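You operate a simulated robot arm through the tools that you are given. There is no shell and no other tool. Be economical: measure what you need, move in short steps, check, and stop when the job is done.

You are at the controls of a simulated robot arm. One attempt, no reset.

## Task
Start the open printer on the job of the yellow card beside its slot.
Fine: card into the slot, switch on, dial to PRINT, green key once; watch till it prints.

The check looks at the end state, three seconds after you hand in, the way a careful person would. Anything else that was tipped, shoved, dropped, spilled or broken makes it a failure.

## Robot
A 6-joint arm with a two-finger parallel gripper, fixed in place. Base frame: the origin is at the foot of the arm, x ahead of it, y to its left, z up. Lengths are in m, angles in degrees, forces in N, time in s.
With the tool pointing down near the work surface it reaches from about 0.2 to 0.66 m from the base axis. Its first joint turns from -66.0 to 66.0 degrees. Payload 2.9 kg.
The tool frame sits at the grasp point between the pads (the TCP): z along the fingers, y along the line on which they close. The tips reach 0.03 m beyond it. The gripper opens to 0.11 m. The fingers are 0.02 m wide and 0.01 m thick; the gripper's body (0.048 by 0.112 m) begins 0.055 m behind the TCP.
Orientation is that of the tool frame in the base frame, as a unit quaternion [w, x, y, z]. With the fingers straight down and closing along the base's y, the tool's x points along the base's -x, its y along +y and its z along -z.

## Interface
- The arm moves only by the tool jog_arm. Its argument "moves" is a list of rows, each an object (a shift or turn left out is 0, a gripper value left out holds the last) with "delta_pos": the shift along the tool's x, y, z in m, a list of three; "rot": the turn, a rotation vector about the tool's x, y, z in rad, a list of three. In form: [{"delta_pos": [dx, dy, dz], "rot": [rx, ry, rz]}, ...]. A call has 1 to 10 rows; each row is the pose to reach, as a shift and turn from the pose commanded when the call began, along the tool's axes at that moment. "claw" is the finger opening in m, from 0 to 0.11, set as the call begins (left out, the last holds). Rows are played at 5 a second. More than 0.05 m and 8.6 degrees between two rows, or a gripper value outside its range, and nothing of the call is played. A pose out of reach is approached as far as the arm can. The call stops where the force on the tool passes 40 N (or 10 N more than at its start, if that is more) or the arm is blocked; 0.2 s more then pass. The fingers move at their own pace (about 0.108 m/s each) and stop on an object; they squeeze with about 28 N. The grip force told is the motor's: it shows also when the fingers shut on nothing. Time passes only in rows, and 0.2 s behind the last, so rows that repeat a pose let the fingers close. It gives the time, the measured TCP pose, the force on the tool (base axes), the opening and the grip force at its end, in the units of the frame above (readings bear some noise), with the torque about the TCP (base axes, N m) and any sound that the robot's microphone picked up, and new pictures: "show" is both (left out), scene, wrist or none.
- Cameras (640 x 400 px; columns grow to the right, rows downward): "scene" is fixed at [0.0814, 0.4386, 1.3853]; the picture's right is [-0.70, -0.71, 0.00], its down [-0.41, 0.41, -0.82] and it looks along [0.58, -0.57, -0.58] (base axes); focal length 214 px, centre (320, 200). "wrist" rides on the gripper at [0.072, 0.017, -0.103] in the tool frame; the picture's right is [-0.23, 0.97, 0.00], its down [-0.76, -0.18, -0.62] and it looks along [-0.61, -0.14, 0.78] (tool axes); focal length 222 px, centre (320, 200).
- pixel_to_xyz(camera, pixels): for up to 12 pixels [column, row] of the newest picture of that camera ("zoom" is the newest enlarged one), the place [x, y, z] in the base frame of the surface seen there, good to about 0.002 m. No time passes.
- zoom(camera, box): a new picture of the part [left, top, right, bottom] of that camera's present view, enlarged. No time passes.
- job_done(): hands the job in; it is judged then, once.

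Keep the steps short. Do not move on a guess: measure, check each grasp and each placing, and mend mistakes. In all there are 80 turns and 200 pictures (those below and enlarged ones count). Leave the gripper open and the arm clear of the work at the hand-in unless told otherwise, and finish with a single line.

The tools are called after ">>>" by a JSON object that holds its "op" and its "data". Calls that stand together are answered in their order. jog_arm: Moves the arm, as the interface text tells. Its arguments: {"type":"object","properties":{"moves":{"type":"array"},"claw":{"type":"number"},"show":{"type":"string","enum":["both","scene","wrist","none"]}},"required":["moves"]} The other tools are called the same way: pixel_to_xyz (camera, pixels) gives the place of the surface under pixels of a picture; zoom (camera, box) takes an enlarged picture of a part of a camera's view; job_done () hands the job in.

At the start:

```text
time_s: 0.0
ee_pos: [0.2687, -0.2806, 1.2874]
orientation: [0.0, 0.0, 1.0, -0.001]
force: [1.1, 1.7, 0.3]
moment: [0.01, -0.05, 0.0]
width: 0.1103
finger_force: 0.1
```

scene: 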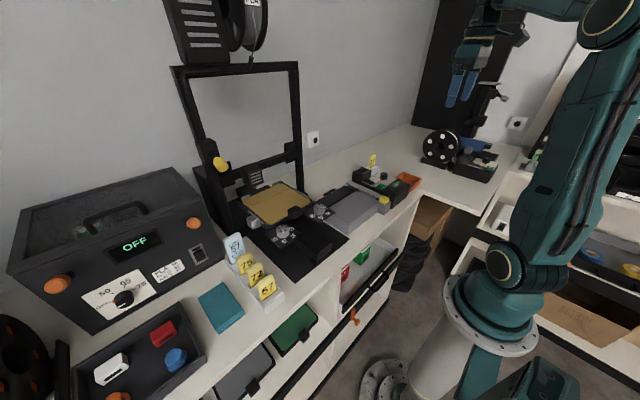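
wrist: 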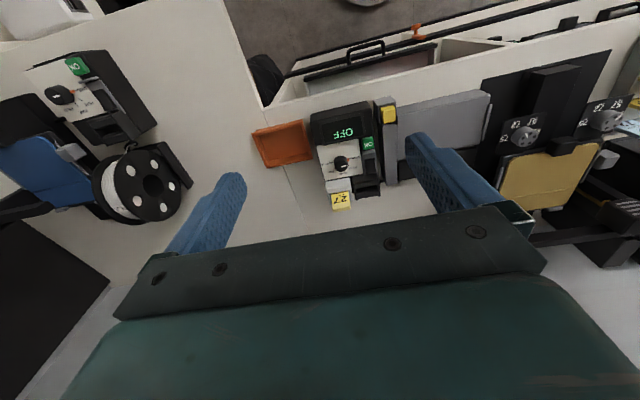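

I see an open printer (yellow bed), an enclosed box at left, and small control units. I'll zoom in for detail before measuring.

>>> {"op": "zoom", "data": {"camera": "scene", "box": [220, 140, 440, 280]}}

>>> {"op": "zoom", "data": {"camera": "wrist", "box": [240, 60, 440, 220]}}

>>> {"op": "zoom", "data": {"camera": "wrist", "box": [440, 60, 640, 260]}}

>>> {"op": "zoom", "data": {"camera": "scene", "box": [0, 180, 300, 400]}}

```text
2.86 times, centred on (330, 210) of scene
```

zoom: 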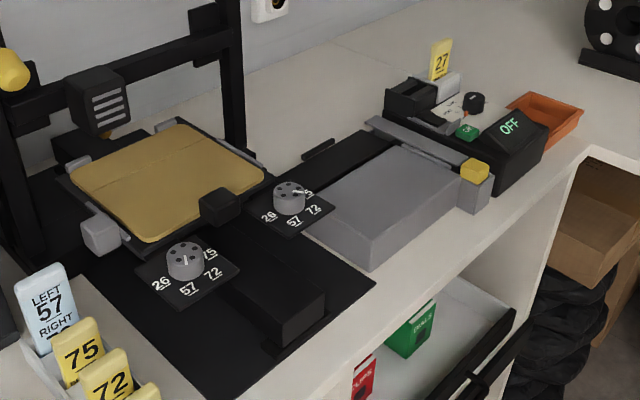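

```text
2.50 times, centred on (340, 140) of wrist
```

zoom: 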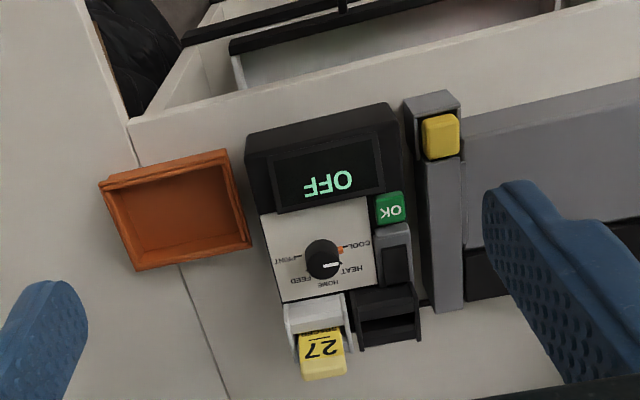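

```text
2.00 times, centred on (540, 160) of wrist
```

zoom: 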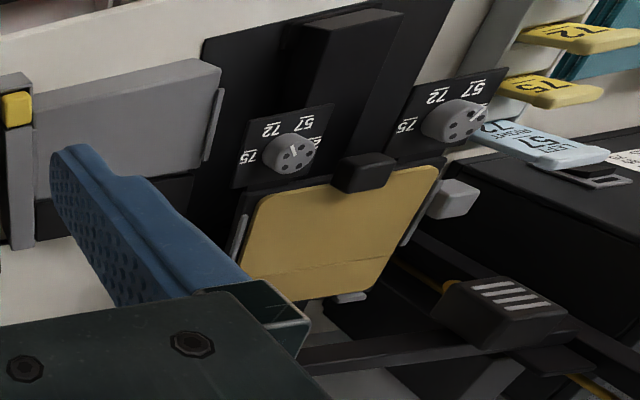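

```text
1.82 times, centred on (150, 290) of scene
```

zoom: 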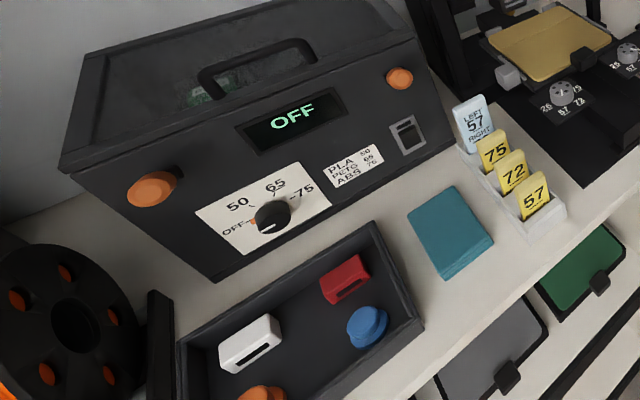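

Control box at wrist (345,150): OFF display, OK key, dial, card 27. I'll measure its parts and look at the other box at (80,90) for comparison.

>>> {"op": "zoom", "data": {"camera": "wrist", "box": [300, 90, 400, 220]}}

>>> {"op": "zoom", "data": {"camera": "wrist", "box": [0, 30, 220, 230]}}

>>> {"op": "zoom", "data": {"camera": "scene", "box": [330, 140, 430, 220]}}

>>> {"op": "pixel_to_xyz", "data": {"camera": "wrist", "pixels": [[340, 202], [367, 144], [341, 163], [369, 165], [370, 192], [342, 133], [389, 115], [389, 160], [300, 200], [335, 185], [329, 175], [415, 110]]}}

```text
3.08 times, centred on (350, 155) of wrist
```

zoom: 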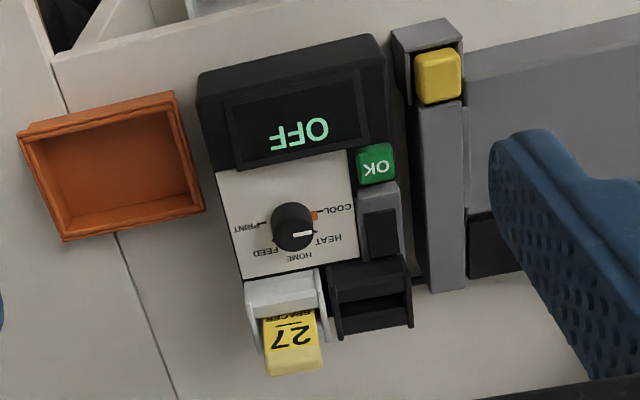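

```text
2.00 times, centred on (110, 130) of wrist
```

zoom: 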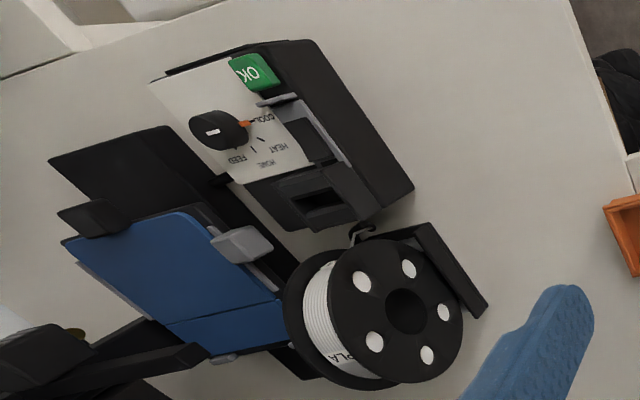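

```text
5.00 times, centred on (380, 180) of scene
```

zoom: 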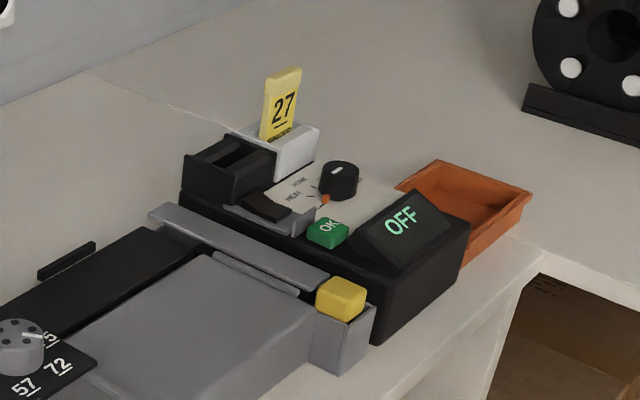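

```text
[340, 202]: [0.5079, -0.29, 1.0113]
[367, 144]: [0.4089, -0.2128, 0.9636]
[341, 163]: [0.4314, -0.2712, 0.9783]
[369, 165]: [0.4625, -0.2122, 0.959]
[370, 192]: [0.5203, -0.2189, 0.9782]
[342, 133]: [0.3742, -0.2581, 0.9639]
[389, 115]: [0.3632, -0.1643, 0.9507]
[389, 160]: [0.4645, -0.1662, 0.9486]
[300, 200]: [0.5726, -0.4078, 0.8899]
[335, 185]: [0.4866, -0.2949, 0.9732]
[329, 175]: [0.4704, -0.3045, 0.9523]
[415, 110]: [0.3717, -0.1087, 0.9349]
```

The card 27 stands in a white holder at about (0.51,-0.29), slot at (0.52,-0.22), switch (0.46,-0.21), OK key (0.41,-0.21), dial (0.43,-0.27). I move nearer (0.08 ahead, 0.12 down) for a closer look, well above everything.

>>> {"op": "jog_arm", "data": {"moves": [{"delta_pos": [-0.03, 0.01, 0.035]}, {"delta_pos": [-0.06, 0.02, 0.07]}, {"delta_pos": [-0.08, 0.03, 0.11]}, {"delta_pos": [-0.08, 0.03, 0.12]}]}}

```text
time_s: 1.0
ee_pos: [0.3499, -0.2485, 1.165]
orientation: [0.0, 0.0, 1.0, -0.001]
force: [-0.4, 0.5, 0.5]
moment: [-0.02, -0.02, 0.01]
width: 0.1102
finger_force: 0.1
```

scene: 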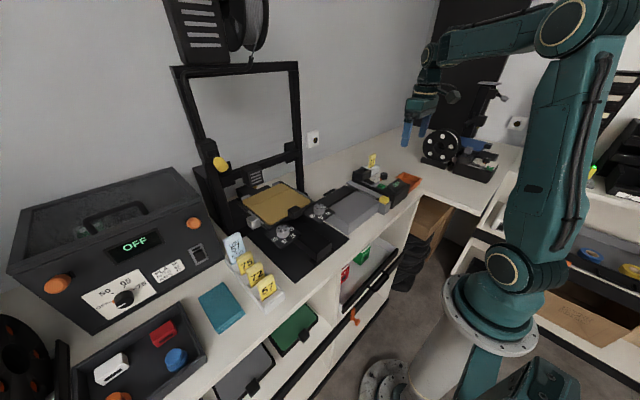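
wrist: 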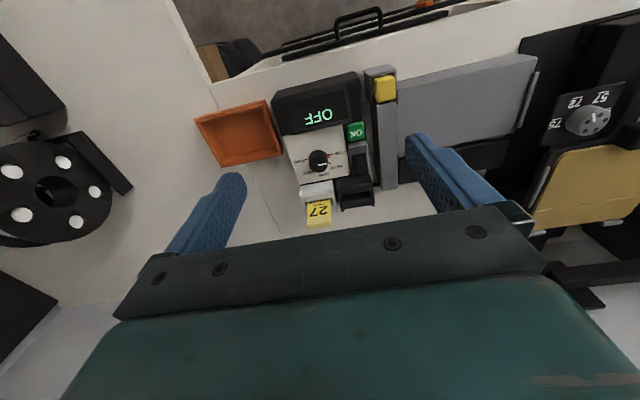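

Closer now; I zoom on the unit and measure card and slot edges.

>>> {"op": "zoom", "data": {"camera": "wrist", "box": [260, 60, 420, 240]}}

>>> {"op": "zoom", "data": {"camera": "wrist", "box": [290, 170, 386, 230]}}

```text
2.22 times, centred on (340, 150) of wrist
```

zoom: 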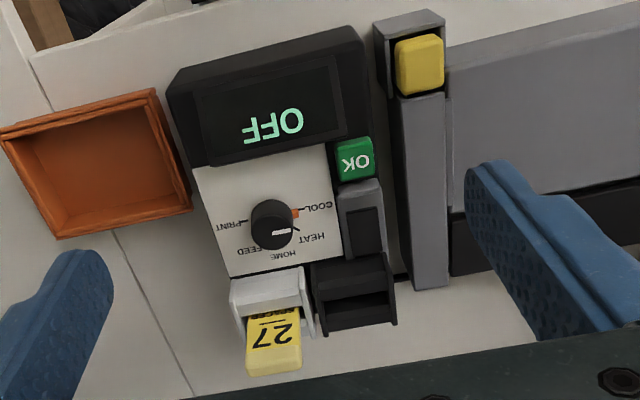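

```text
6.67 times, centred on (338, 200) of wrist
```

zoom: 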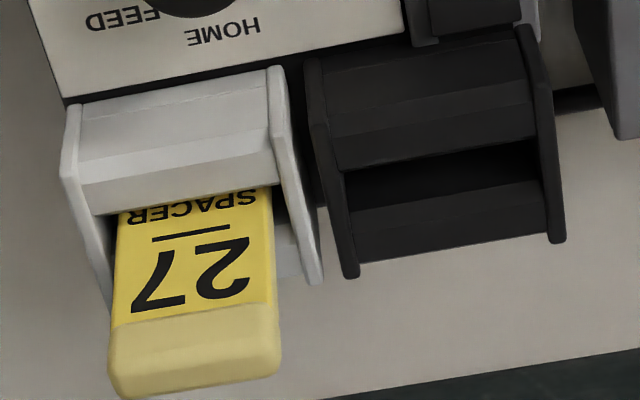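

>>> {"op": "pixel_to_xyz", "data": {"camera": "zoom", "pixels": [[115, 390], [275, 370], [120, 330], [270, 310], [125, 225], [265, 205], [90, 150], [270, 130], [350, 215], [540, 190], [420, 150], [440, 220]]}}

>>> {"op": "zoom", "data": {"camera": "wrist", "box": [286, 112, 374, 182]}}

```text
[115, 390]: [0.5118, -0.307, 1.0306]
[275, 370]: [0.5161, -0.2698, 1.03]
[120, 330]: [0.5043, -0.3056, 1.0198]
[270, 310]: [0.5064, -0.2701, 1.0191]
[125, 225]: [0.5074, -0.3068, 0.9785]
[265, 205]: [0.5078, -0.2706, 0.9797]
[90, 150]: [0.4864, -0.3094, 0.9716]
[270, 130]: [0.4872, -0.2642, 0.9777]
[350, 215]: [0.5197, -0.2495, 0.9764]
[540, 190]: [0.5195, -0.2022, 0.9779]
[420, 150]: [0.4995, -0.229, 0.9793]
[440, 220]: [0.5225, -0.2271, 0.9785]
```

```text
5.71 times, centred on (330, 147) of wrist
```

zoom: 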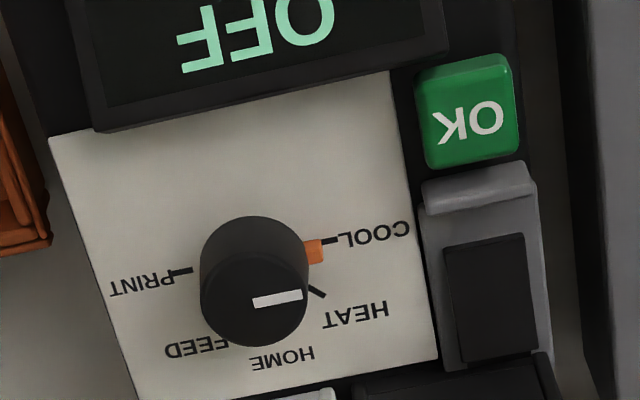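

Card: y −0.307…−0.270, front face x≈0.505, top z 1.030; slot centre y≈−0.226, lip z≈0.979. Dial sits at COOL; PRINT is 180° clockwise. I turn the gripper 90° so it closes along x and move high above the card.

>>> {"op": "jog_arm", "data": {"moves": [{"delta_pos": [-0.016, -0.004, 0], "rot": [0, 0, 0.149]}, {"delta_pos": [-0.032, -0.008, 0], "rot": [0, 0, 0.298]}, {"delta_pos": [-0.048, -0.012, 0], "rot": [0, 0, 0.447]}, {"delta_pos": [-0.064, -0.016, 0], "rot": [0, 0, 0.596]}, {"delta_pos": [-0.08, -0.02, 0], "rot": [0, 0, 0.745]}, {"delta_pos": [-0.096, -0.024, 0], "rot": [0, 0, 0.894]}, {"delta_pos": [-0.112, -0.028, 0], "rot": [0, 0, 1.043]}, {"delta_pos": [-0.128, -0.032, 0], "rot": [0, 0, 1.192]}, {"delta_pos": [-0.144, -0.036, 0], "rot": [0, 0, 1.341]}, {"delta_pos": [-0.161, -0.04, 0], "rot": [0, 0, 1.49]}], "claw": 0.05}}

```text
time_s: 3.2
ee_pos: [0.5106, -0.2891, 1.1665]
orientation: [0.0, 0.679, 0.734, -0.001]
force: [0.3, 0.6, 0.2]
moment: [-0.01, 0.01, -0.01]
width: 0.0501
finger_force: 0.2
```

scene: 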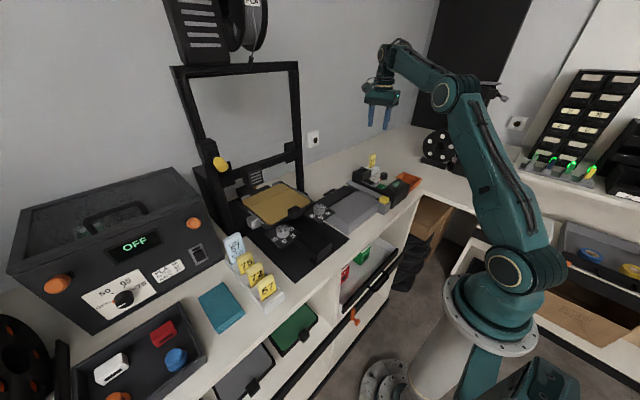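
wrist: 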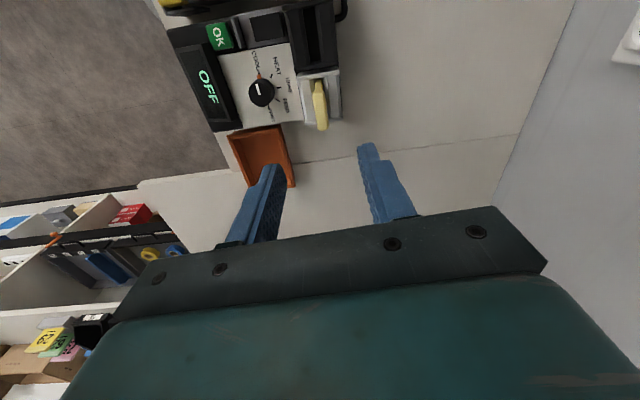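

Good. I zoom on the card, holder and slot from this side for thickness.

>>> {"op": "zoom", "data": {"camera": "wrist", "box": [240, 0, 360, 140]}}

>>> {"op": "pixel_to_xyz", "data": {"camera": "wrist", "pixels": [[315, 83], [325, 83], [319, 110], [325, 128], [307, 30], [317, 50], [327, 30], [300, 30], [334, 95], [305, 95], [320, 35], [312, 40]]}}

```text
2.86 times, centred on (300, 70) of wrist
```

zoom: 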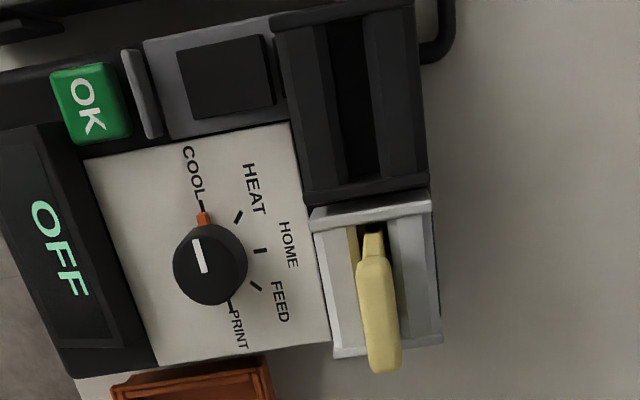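

```text
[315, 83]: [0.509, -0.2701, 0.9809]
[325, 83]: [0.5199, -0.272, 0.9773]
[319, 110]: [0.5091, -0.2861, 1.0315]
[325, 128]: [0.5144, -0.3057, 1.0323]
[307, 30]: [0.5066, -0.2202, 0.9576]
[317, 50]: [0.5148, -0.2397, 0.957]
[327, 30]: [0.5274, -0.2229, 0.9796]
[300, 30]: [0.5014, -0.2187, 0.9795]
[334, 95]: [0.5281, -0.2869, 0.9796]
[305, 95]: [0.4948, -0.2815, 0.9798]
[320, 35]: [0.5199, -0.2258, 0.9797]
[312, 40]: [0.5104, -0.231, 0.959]
```

>>> {"op": "pixel_to_xyz", "data": {"camera": "zoom", "pixels": [[322, 120], [335, 120], [350, 120], [368, 120], [385, 120], [400, 120], [415, 120], [310, 195], [425, 180], [335, 260], [400, 260], [437, 330]]}}

>>> {"op": "pixel_to_xyz", "data": {"camera": "zoom", "pixels": [[320, 230], [432, 215], [335, 350], [362, 300], [378, 300], [392, 300], [370, 366], [400, 366], [275, 30], [415, 10], [352, 245], [375, 240]]}}

```text
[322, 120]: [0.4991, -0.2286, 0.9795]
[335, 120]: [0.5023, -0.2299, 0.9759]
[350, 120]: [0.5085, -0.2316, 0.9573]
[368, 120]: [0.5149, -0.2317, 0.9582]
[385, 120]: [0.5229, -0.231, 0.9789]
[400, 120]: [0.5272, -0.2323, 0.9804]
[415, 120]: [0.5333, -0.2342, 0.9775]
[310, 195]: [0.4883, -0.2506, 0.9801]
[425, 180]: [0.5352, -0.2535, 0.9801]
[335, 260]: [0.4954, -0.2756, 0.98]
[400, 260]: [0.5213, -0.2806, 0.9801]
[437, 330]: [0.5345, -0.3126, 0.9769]
```

```text
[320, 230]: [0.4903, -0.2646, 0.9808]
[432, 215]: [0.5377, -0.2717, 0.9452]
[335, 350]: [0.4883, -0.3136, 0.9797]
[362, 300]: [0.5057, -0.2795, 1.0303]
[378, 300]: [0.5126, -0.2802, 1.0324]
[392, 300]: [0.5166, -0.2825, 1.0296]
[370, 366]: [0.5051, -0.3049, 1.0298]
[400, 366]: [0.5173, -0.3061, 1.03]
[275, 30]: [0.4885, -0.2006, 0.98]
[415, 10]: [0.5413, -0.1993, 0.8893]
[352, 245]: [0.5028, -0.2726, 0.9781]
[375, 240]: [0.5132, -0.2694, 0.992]
```

Card is 0.012 thick (x 0.505–0.517), centred at (0.511,−0.288); slot gap is x 0.504–0.520, same plane. I finish the turn and go down to TCP z≈1.022 with fingers straddling the card.

>>> {"op": "jog_arm", "data": {"moves": [{"delta_pos": [0, 0, 0.03], "rot": [0, 0, 0.081]}, {"delta_pos": [0, 0, 0.065], "rot": [0, 0, 0.081]}, {"delta_pos": [0, 0, 0.1], "rot": [0, 0, 0.081]}, {"delta_pos": [0, 0, 0.125], "rot": [0, 0, 0.081]}, {"delta_pos": [0, 0, 0.144], "rot": [0, 0, 0.081]}, {"delta_pos": [0, 0, 0.144], "rot": [0, 0, 0.081]}]}}

```text
time_s: 4.6
ee_pos: [0.5085, -0.2893, 1.0217]
orientation: [0.0, 0.707, 0.707, -0.001]
force: [0.3, 0.1, 0.2]
moment: [0.0, -0.01, 0.0]
width: 0.0501
finger_force: 0.1
```

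scene: 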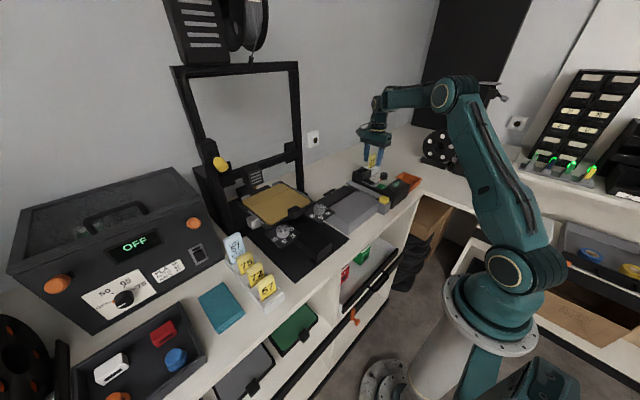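
wrist: 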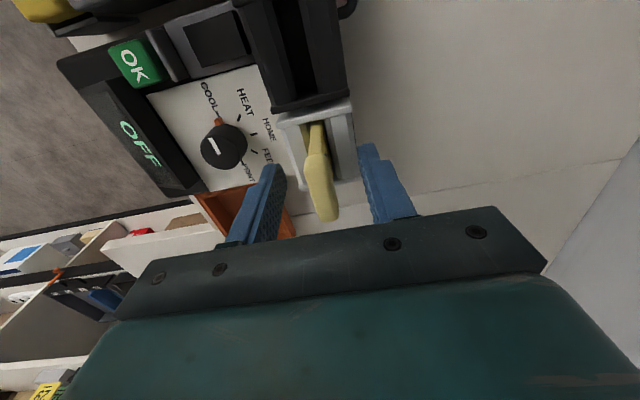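

The fingers straddle the card; I shift 2 mm to +x to centre, then close.

>>> {"op": "jog_arm", "data": {"moves": [{"delta_pos": [0, 0.0025, 0]}, {"delta_pos": [0, 0.0025, 0]}], "show": "none"}}

>>> {"op": "jog_arm", "data": {"moves": [{"delta_pos": [0, 0, 0]}, {"delta_pos": [0, 0, 0]}, {"delta_pos": [0, 0, 0]}], "claw": 0.0}}

```text
time_s: 5.2
ee_pos: [0.5122, -0.2893, 1.0224]
orientation: [0.0, 0.707, 0.707, -0.001]
force: [0.4, 1.0, -0.1]
moment: [0.0, -0.01, 0.02]
width: 0.0499
finger_force: 0.1
```

```text
time_s: 6.0
ee_pos: [0.5136, -0.2897, 1.0231]
orientation: [0.001, 0.707, 0.708, -0.001]
force: [0.1, 1.0, -0.4]
moment: [0.02, -0.01, -0.03]
width: 0.0117
finger_force: 27.9
```

scene: 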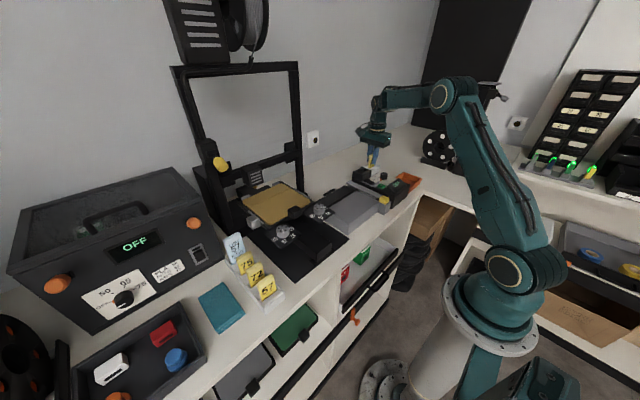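
wrist: 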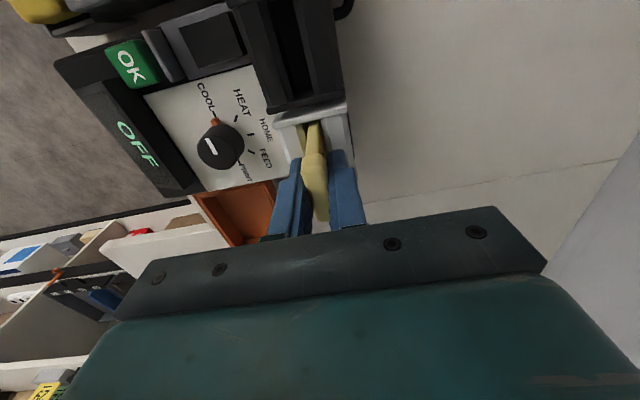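

Card gripped (0.0117 wide, 28 N). I lift it 0.08 straight up.

>>> {"op": "jog_arm", "data": {"moves": [{"delta_pos": [0, 0, -0.015]}, {"delta_pos": [0, 0, -0.03]}, {"delta_pos": [0, 0, -0.05]}, {"delta_pos": [0, 0, -0.07]}, {"delta_pos": [0, 0, -0.08]}, {"delta_pos": [0, 0, -0.08]}]}}

>>> {"op": "zoom", "data": {"camera": "wrist", "box": [240, 0, 400, 250]}}

>>> {"op": "zoom", "data": {"camera": "scene", "box": [340, 110, 420, 200]}}

```text
time_s: 7.4
ee_pos: [0.5128, -0.2896, 1.1029]
orientation: [0.0, 0.706, 0.708, -0.001]
force: [-0.1, 0.4, -0.8]
moment: [0.0, -0.03, 0.0]
width: 0.012
finger_force: 27.4
```

scene: 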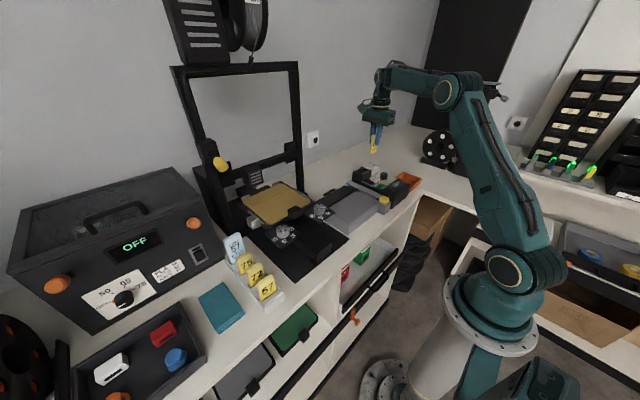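
wrist: 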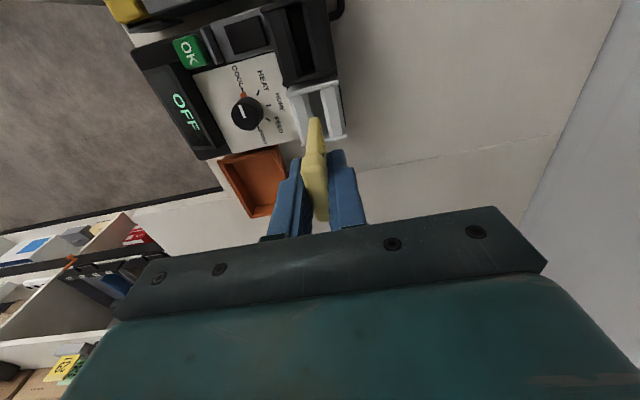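

```text
1.60 times, centred on (320, 125) of wrist
```

zoom: 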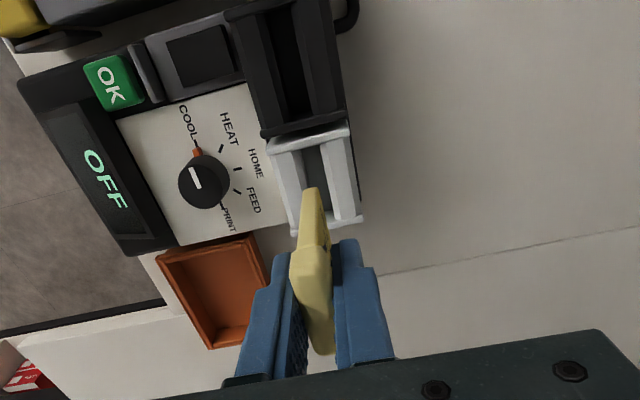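

```text
4.44 times, centred on (380, 155) of scene
```

zoom: 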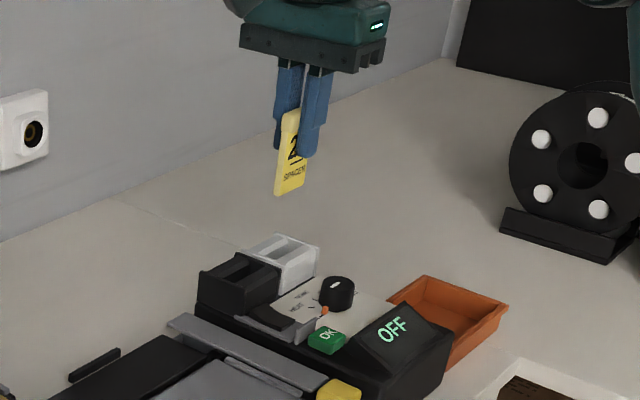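

Card is out, upright. I measure its lower edge and the slot interior (scene zoom) before shifting.

>>> {"op": "pixel_to_xyz", "data": {"camera": "zoom", "pixels": [[280, 188], [300, 183], [290, 150], [290, 118], [284, 116]]}}

>>> {"op": "pixel_to_xyz", "data": {"camera": "wrist", "pixels": [[310, 120], [318, 120], [322, 105], [312, 95], [333, 100], [287, 92], [277, 45], [293, 40], [313, 35], [335, 78], [284, 85], [325, 8]]}}

```text
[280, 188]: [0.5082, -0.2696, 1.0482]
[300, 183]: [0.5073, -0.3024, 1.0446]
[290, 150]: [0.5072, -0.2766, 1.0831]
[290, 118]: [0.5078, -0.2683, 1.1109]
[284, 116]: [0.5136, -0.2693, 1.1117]
```

```text
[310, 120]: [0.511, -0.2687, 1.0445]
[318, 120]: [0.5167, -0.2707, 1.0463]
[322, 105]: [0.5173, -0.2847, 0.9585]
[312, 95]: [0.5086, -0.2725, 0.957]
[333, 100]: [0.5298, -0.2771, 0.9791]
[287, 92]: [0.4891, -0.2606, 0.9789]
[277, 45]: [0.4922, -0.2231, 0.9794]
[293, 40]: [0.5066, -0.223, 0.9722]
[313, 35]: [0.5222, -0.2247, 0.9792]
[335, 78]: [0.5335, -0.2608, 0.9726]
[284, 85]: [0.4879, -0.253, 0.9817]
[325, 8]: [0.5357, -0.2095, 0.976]
```

Card centre y≈−0.288, slot centre y≈−0.2265. I shift +0.0615 in y (tool +x) at this height, then check.

>>> {"op": "jog_arm", "data": {"moves": [{"delta_pos": [0.02, 0, 0]}, {"delta_pos": [0.045, 0, 0]}, {"delta_pos": [0.0615, 0, 0]}, {"delta_pos": [0.0615, 0, 0]}]}}

>>> {"op": "zoom", "data": {"camera": "wrist", "box": [240, 40, 400, 250]}}

>>> {"op": "zoom", "data": {"camera": "scene", "box": [330, 120, 420, 210]}}

```text
time_s: 8.4
ee_pos: [0.5123, -0.2288, 1.1036]
orientation: [0.0, 0.707, 0.707, -0.001]
force: [0.5, -0.5, 0.6]
moment: [0.0, 0.0, -0.01]
width: 0.012
finger_force: 28.0
```

scene: 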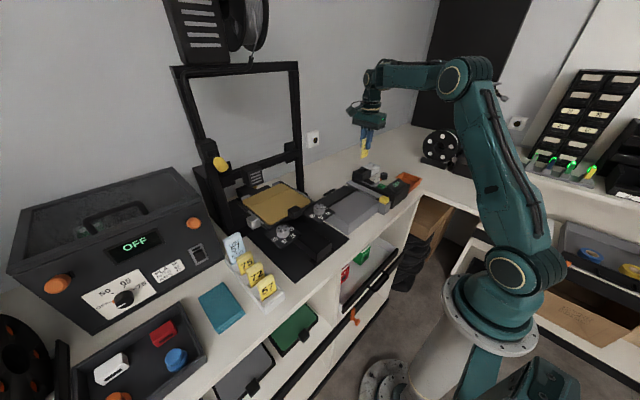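
wrist: 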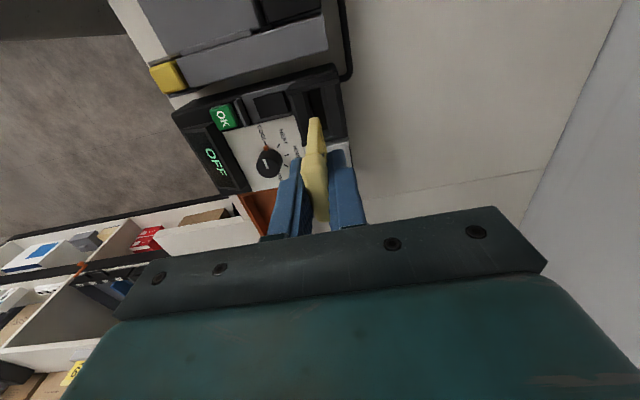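

```text
1.90 times, centred on (320, 145) of wrist
```

zoom: 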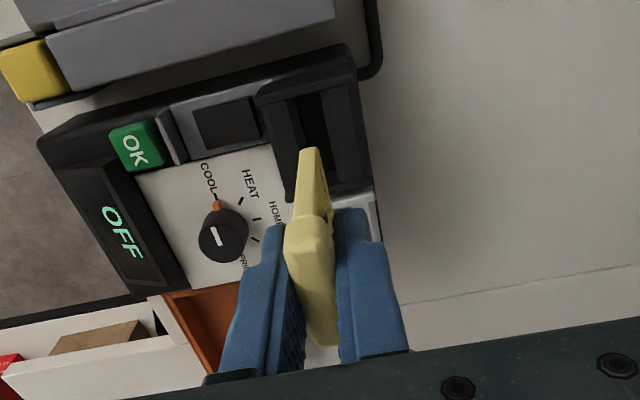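

```text
4.44 times, centred on (375, 165) of scene
```

zoom: 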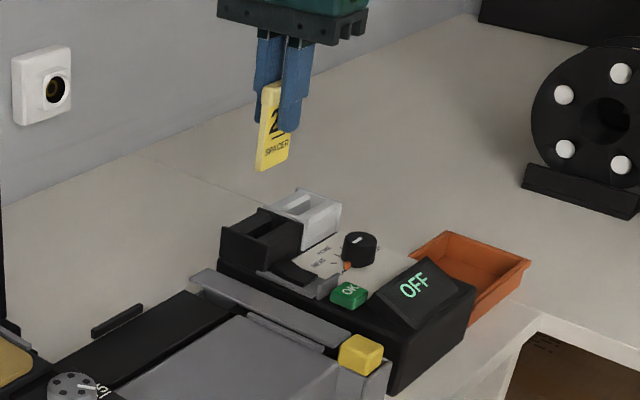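

Now I check the slot's y extent and the card's edge.

>>> {"op": "pixel_to_xyz", "data": {"camera": "zoom", "pixels": [[224, 232], [262, 210], [300, 228], [264, 242], [290, 228], [256, 168], [286, 160], [266, 218], [275, 245], [253, 235]]}}

>>> {"op": "pixel_to_xyz", "data": {"camera": "wrist", "pixels": [[310, 120], [319, 120], [326, 92], [318, 92], [310, 92], [322, 110], [290, 95], [331, 64], [345, 130], [340, 100]]}}

```text
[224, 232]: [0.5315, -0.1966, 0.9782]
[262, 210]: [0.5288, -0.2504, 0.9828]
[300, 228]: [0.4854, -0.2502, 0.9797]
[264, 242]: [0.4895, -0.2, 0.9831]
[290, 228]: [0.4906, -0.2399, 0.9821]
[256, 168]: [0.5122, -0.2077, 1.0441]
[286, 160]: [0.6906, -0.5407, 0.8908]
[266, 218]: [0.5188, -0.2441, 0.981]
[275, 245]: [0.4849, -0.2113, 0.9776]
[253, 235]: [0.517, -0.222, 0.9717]
```

```text
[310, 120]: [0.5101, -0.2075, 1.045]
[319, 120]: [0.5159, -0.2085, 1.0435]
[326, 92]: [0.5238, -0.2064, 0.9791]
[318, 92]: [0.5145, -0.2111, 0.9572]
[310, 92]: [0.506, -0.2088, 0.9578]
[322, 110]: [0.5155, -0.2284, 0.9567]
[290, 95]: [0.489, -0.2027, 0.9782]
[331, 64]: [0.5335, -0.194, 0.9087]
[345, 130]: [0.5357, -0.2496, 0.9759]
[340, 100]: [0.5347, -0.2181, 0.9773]
```

Slot centre y≈−0.2248, card centre ≈−0.2265: shift +1.5 mm. I go down until the card's lower edge nears the slot mouth (0.055).

>>> {"op": "jog_arm", "data": {"moves": [{"delta_pos": [0.0015, 0, 0.02]}, {"delta_pos": [0.0015, 0, 0.04]}, {"delta_pos": [0.0015, 0, 0.055]}, {"delta_pos": [0.0015, 0, 0.055]}]}}

>>> {"op": "zoom", "data": {"camera": "wrist", "box": [240, 40, 400, 250]}}

>>> {"op": "zoom", "data": {"camera": "scene", "box": [330, 140, 420, 210]}}

```text
time_s: 9.4
ee_pos: [0.5122, -0.2266, 1.0468]
orientation: [0.0, 0.707, 0.707, -0.001]
force: [0.4, -0.7, -0.4]
moment: [-0.03, -0.01, 0.02]
width: 0.0119
finger_force: 27.7
```

scene: 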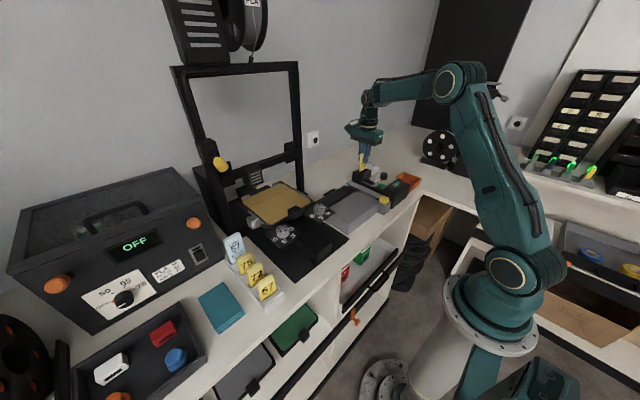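
wrist: 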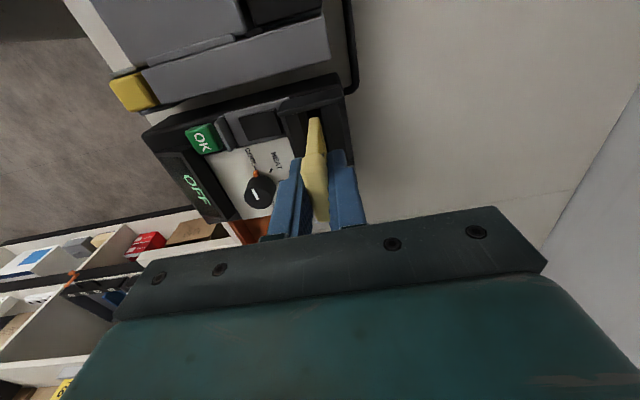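

```text
1.90 times, centred on (320, 145) of wrist
```

zoom: 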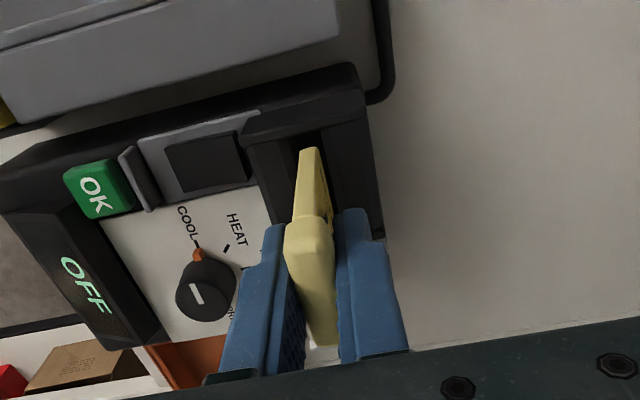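

```text
5.71 times, centred on (375, 175) of scene
```

zoom: 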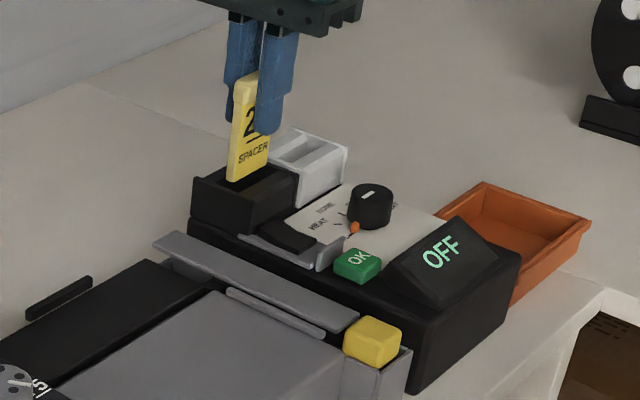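

Well aligned over the mouth. I go down in small steps to TCP z≈1.022 (same seating as in the holder).

>>> {"op": "jog_arm", "data": {"moves": [{"delta_pos": [0, 0, 0.006]}, {"delta_pos": [0, 0, 0.012]}, {"delta_pos": [0, 0, 0.017]}, {"delta_pos": [0, 0, 0.021]}, {"delta_pos": [0, 0, 0.024]}, {"delta_pos": [0, 0, 0.024]}]}}

>>> {"op": "zoom", "data": {"camera": "scene", "box": [330, 140, 420, 210]}}

```text
time_s: 10.8
ee_pos: [0.5123, -0.2276, 1.0241]
orientation: [-0.001, 0.707, 0.707, -0.001]
force: [-0.1, 0.3, -1.0]
moment: [0.0, 0.04, -0.01]
width: 0.0118
finger_force: 27.9
```

scene: 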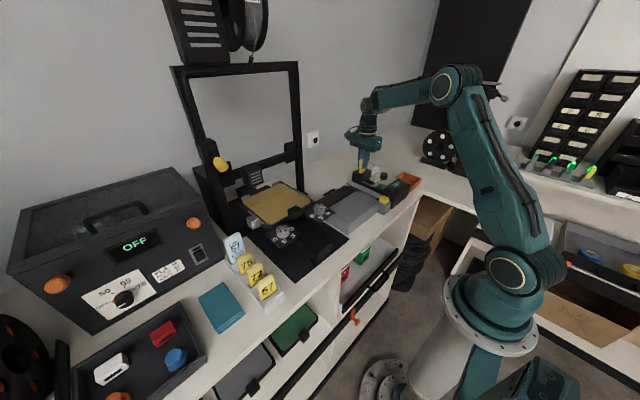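
wrist: 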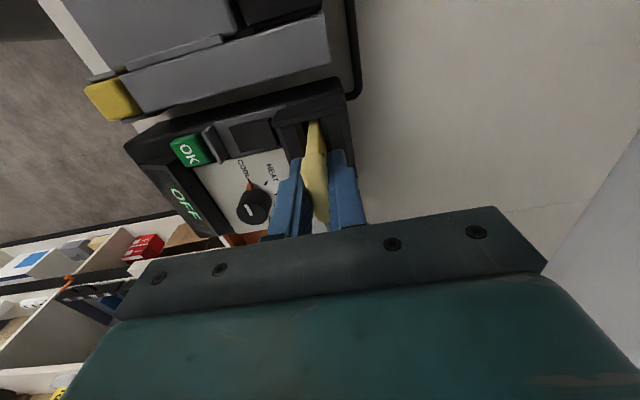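

```text
5.71 times, centred on (375, 175) of scene
```

zoom: 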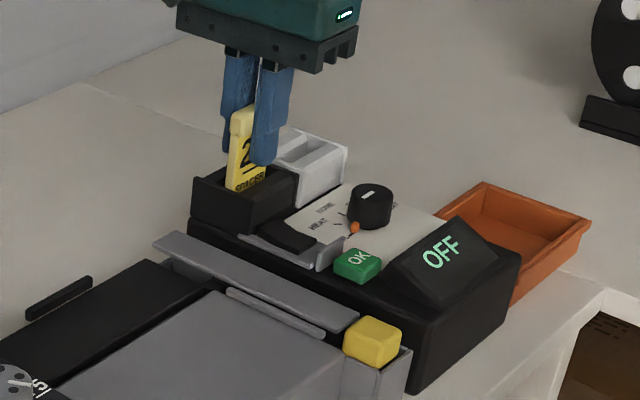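

No resistance yet; I go on a few mm till it seats (fingertips still above the lip).

>>> {"op": "jog_arm", "data": {"moves": [{"delta_pos": [0, 0, 0.002]}, {"delta_pos": [0, 0, 0.004]}, {"delta_pos": [0, 0, 0.005]}, {"delta_pos": [0, 0, 0.005]}], "show": "none"}}

```text
time_s: 11.8
ee_pos: [0.5127, -0.2277, 1.0212]
orientation: [0.002, 0.708, 0.706, -0.001]
force: [-1.1, 0.0, 26.5]
moment: [-0.01, 0.0, -0.01]
width: 0.0118
finger_force: 28.0
```

Seated (26 N upward at z 1.021). I open the fingers to 0.05 and rise.

>>> {"op": "jog_arm", "data": {"moves": [{"delta_pos": [0, 0, -0.003]}, {"delta_pos": [0, 0, -0.003]}], "claw": 0.05, "show": "none"}}

>>> {"op": "jog_arm", "data": {"moves": [{"delta_pos": [0, 0, -0.03]}, {"delta_pos": [0, 0, -0.06]}, {"delta_pos": [0, 0, -0.09]}, {"delta_pos": [0, 0, -0.09]}]}}

>>> {"op": "zoom", "data": {"camera": "wrist", "box": [170, 50, 360, 190]}}

>>> {"op": "zoom", "data": {"camera": "scene", "box": [340, 140, 420, 200]}}

```text
time_s: 12.4
ee_pos: [0.5109, -0.2261, 1.0217]
orientation: [-0.001, 0.707, 0.707, -0.002]
force: [-0.5, -0.1, -0.1]
moment: [0.02, -0.01, -0.02]
width: 0.0501
finger_force: 0.1
```

```text
time_s: 13.4
ee_pos: [0.5111, -0.2278, 1.112]
orientation: [0.0, 0.708, 0.706, -0.001]
force: [0.0, 0.2, 0.9]
moment: [0.0, -0.01, 0.01]
width: 0.05
finger_force: 0.1
```

scene: 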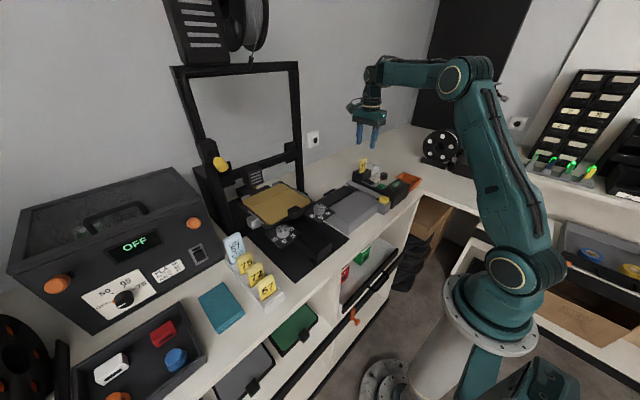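
wrist: 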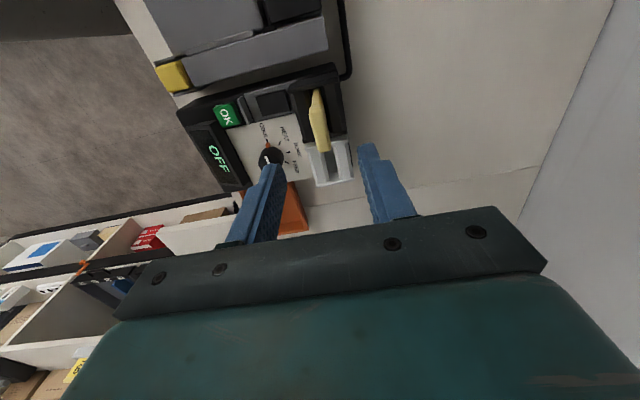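

```text
2.86 times, centred on (265, 120) of wrist
```

zoom: 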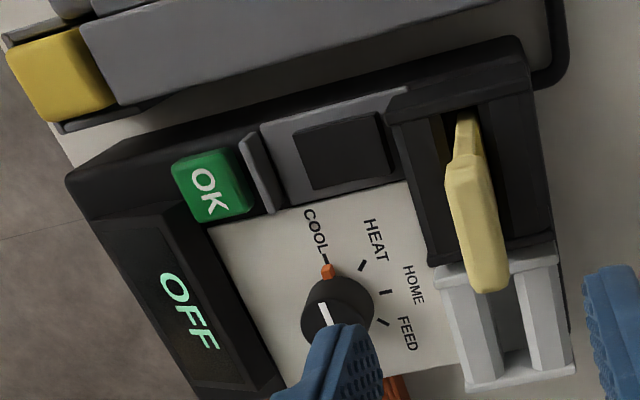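

```text
6.67 times, centred on (380, 170) of scene
```

zoom: 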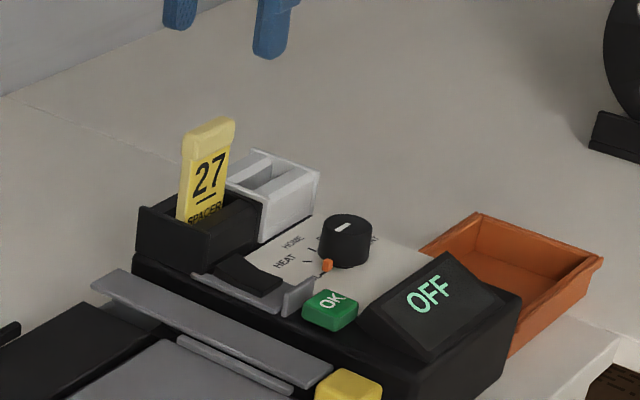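

Card is seated in the slot. Now I measure the switch surface (black pad in grey frame), the key and the dial.

>>> {"op": "pixel_to_xyz", "data": {"camera": "zoom", "pixels": [[220, 268], [235, 273], [250, 280], [265, 285], [245, 265], [295, 295], [330, 308], [346, 228], [345, 255], [328, 265], [370, 270], [275, 262]]}}

>>> {"op": "pixel_to_xyz", "data": {"camera": "wrist", "pixels": [[259, 106], [263, 100], [268, 104], [274, 104], [279, 100], [283, 90], [227, 115], [243, 107], [250, 110], [282, 110], [267, 155], [290, 165]]}}

>>> {"op": "zoom", "data": {"camera": "wrist", "box": [205, 75, 305, 145]}}

```text
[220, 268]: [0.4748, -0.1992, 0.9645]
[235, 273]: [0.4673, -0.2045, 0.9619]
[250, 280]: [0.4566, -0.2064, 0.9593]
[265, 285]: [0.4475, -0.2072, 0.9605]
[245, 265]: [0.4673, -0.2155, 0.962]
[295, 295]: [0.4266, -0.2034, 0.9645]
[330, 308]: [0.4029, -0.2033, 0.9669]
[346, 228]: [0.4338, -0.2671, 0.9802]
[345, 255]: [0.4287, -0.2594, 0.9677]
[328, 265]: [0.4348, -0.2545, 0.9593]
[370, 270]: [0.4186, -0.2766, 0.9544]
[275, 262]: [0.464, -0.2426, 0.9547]
```

```text
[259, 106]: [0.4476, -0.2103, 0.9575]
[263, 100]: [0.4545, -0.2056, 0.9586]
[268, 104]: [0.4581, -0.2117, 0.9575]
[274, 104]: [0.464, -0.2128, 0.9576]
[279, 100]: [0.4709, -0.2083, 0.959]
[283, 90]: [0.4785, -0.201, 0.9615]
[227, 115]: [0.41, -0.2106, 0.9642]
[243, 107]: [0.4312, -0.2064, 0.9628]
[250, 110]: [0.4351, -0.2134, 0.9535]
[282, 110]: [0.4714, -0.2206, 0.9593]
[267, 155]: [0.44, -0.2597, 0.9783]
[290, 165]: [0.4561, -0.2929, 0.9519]
```

```text
5.71 times, centred on (255, 110) of wrist
```

zoom: 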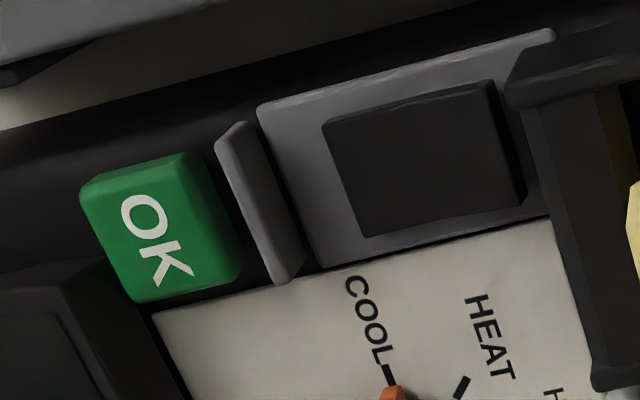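

The rocker pad is raised at its far end (x≈0.473, z≈0.962) and low at the near end (0.957), so the far end needs pressing. I close the fingers and move above (0.468,−0.209), tips 1 cm above it; gripper body still clears the card.

>>> {"op": "jog_arm", "data": {"moves": [{"delta_pos": [0.0185, -0.0425, 0]}, {"delta_pos": [0.0185, -0.0425, 0.04]}, {"delta_pos": [0.0185, -0.0425, 0.08]}, {"delta_pos": [0.0185, -0.0425, 0.108]}, {"delta_pos": [0.0185, -0.0425, 0.108]}], "claw": 0.0}}

>>> {"op": "zoom", "data": {"camera": "scene", "box": [340, 140, 420, 200]}}

>>> {"op": "zoom", "data": {"camera": "wrist", "box": [240, 100, 400, 240]}}

```text
time_s: 14.6
ee_pos: [0.4706, -0.2082, 1.0045]
orientation: [0.0, 0.707, 0.708, -0.001]
force: [-0.9, -0.1, -0.2]
moment: [-0.02, 0.01, 0.02]
width: 0.0
finger_force: 27.8
```

scene: 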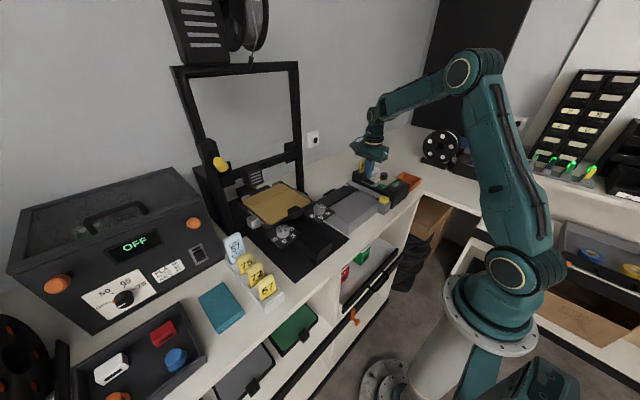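
wrist: 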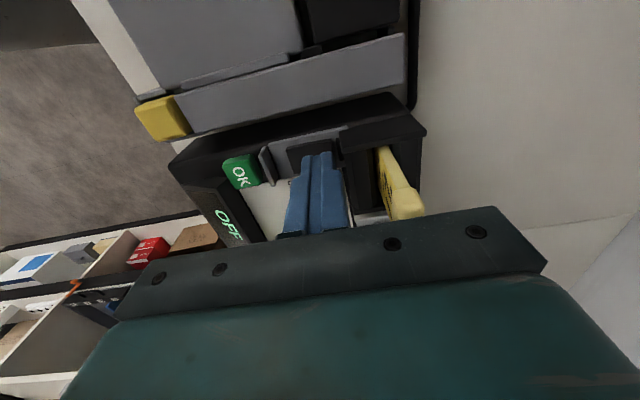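

```text
6.67 times, centred on (380, 170) of scene
```

zoom: 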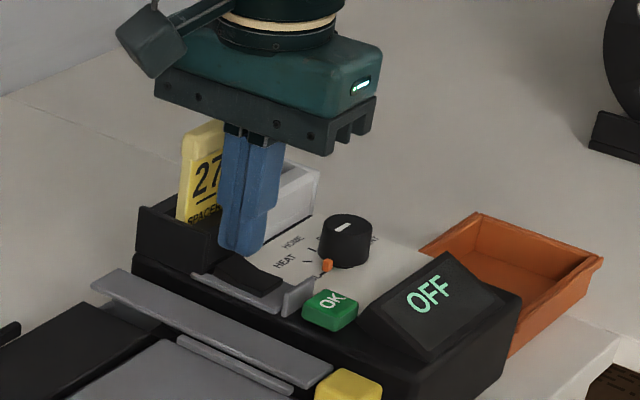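

```text
2.86 times, centred on (320, 170) of wrist
```

zoom: 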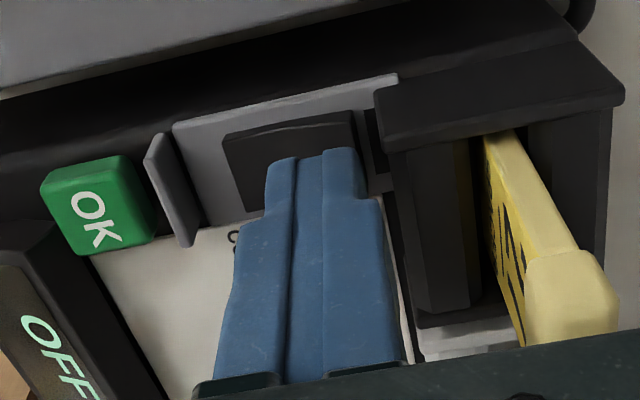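

Fingertips are over the far half of the rocker. I press down in small steps.

>>> {"op": "jog_arm", "data": {"moves": [{"delta_pos": [0, 0, 0.006]}, {"delta_pos": [0, 0, 0.011]}, {"delta_pos": [0, 0, 0.014]}, {"delta_pos": [0, 0, 0.016]}, {"delta_pos": [0, 0, 0.018]}]}}

>>> {"op": "zoom", "data": {"camera": "scene", "box": [340, 140, 420, 200]}}

```text
time_s: 15.9
ee_pos: [0.4708, -0.2078, 0.9916]
orientation: [0.003, 0.706, 0.708, 0.0]
force: [-2.7, 2.8, 7.7]
moment: [0.07, 0.14, -0.02]
width: 0.0001
finger_force: 28.0
heard: click
stopped in row 5: the force on the tool passed its limit at 42 N (the readings are from after the stop); the commanded pose is now the measured one
```

scene: 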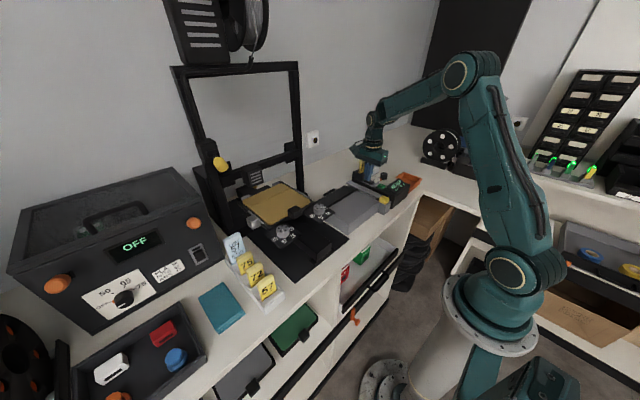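
wrist: 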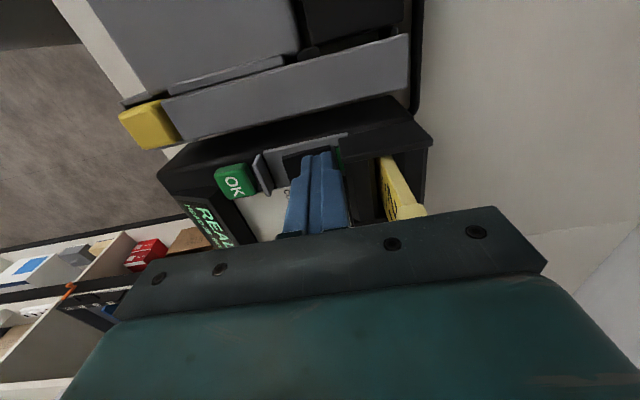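

```text
6.67 times, centred on (380, 170) of scene
```

zoom: 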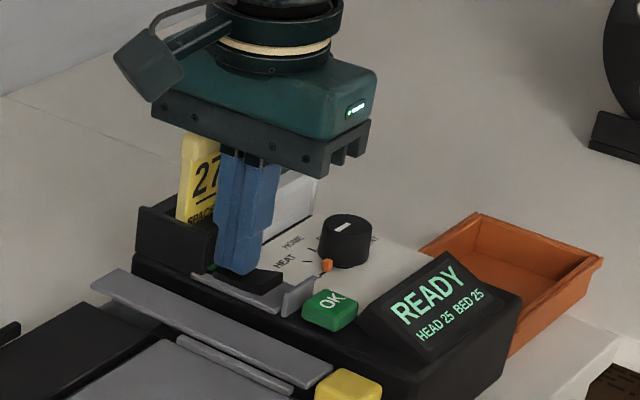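

Click heard; display shows READY, HEAD 25 BED 25. I rise 0.12 and back off to view and measure the dial.

>>> {"op": "jog_arm", "data": {"moves": [{"delta_pos": [0, 0, -0.03]}, {"delta_pos": [0, 0, -0.07]}, {"delta_pos": [0, 0.0, -0.11]}, {"delta_pos": [0.03, 0.0, -0.12]}, {"delta_pos": [0.03, 0, -0.12]}], "show": "wrist"}}

>>> {"op": "zoom", "data": {"camera": "wrist", "box": [200, 70, 400, 220]}}

```text
time_s: 17.1
ee_pos: [0.4705, -0.1792, 1.1109]
orientation: [0.003, 0.707, 0.708, 0.001]
force: [0.2, -0.5, 1.1]
moment: [-0.01, 0.0, 0.03]
width: 0.0
finger_force: 27.5
```

wrist: 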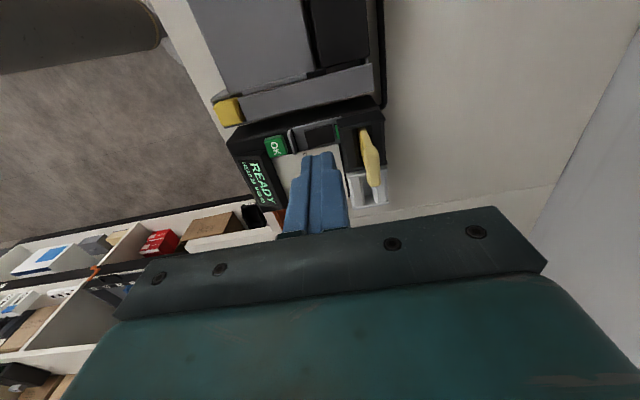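

```text
2.67 times, centred on (300, 145) of wrist
```

zoom: 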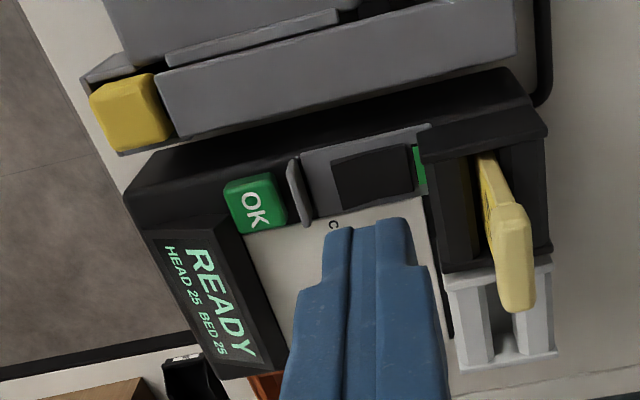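

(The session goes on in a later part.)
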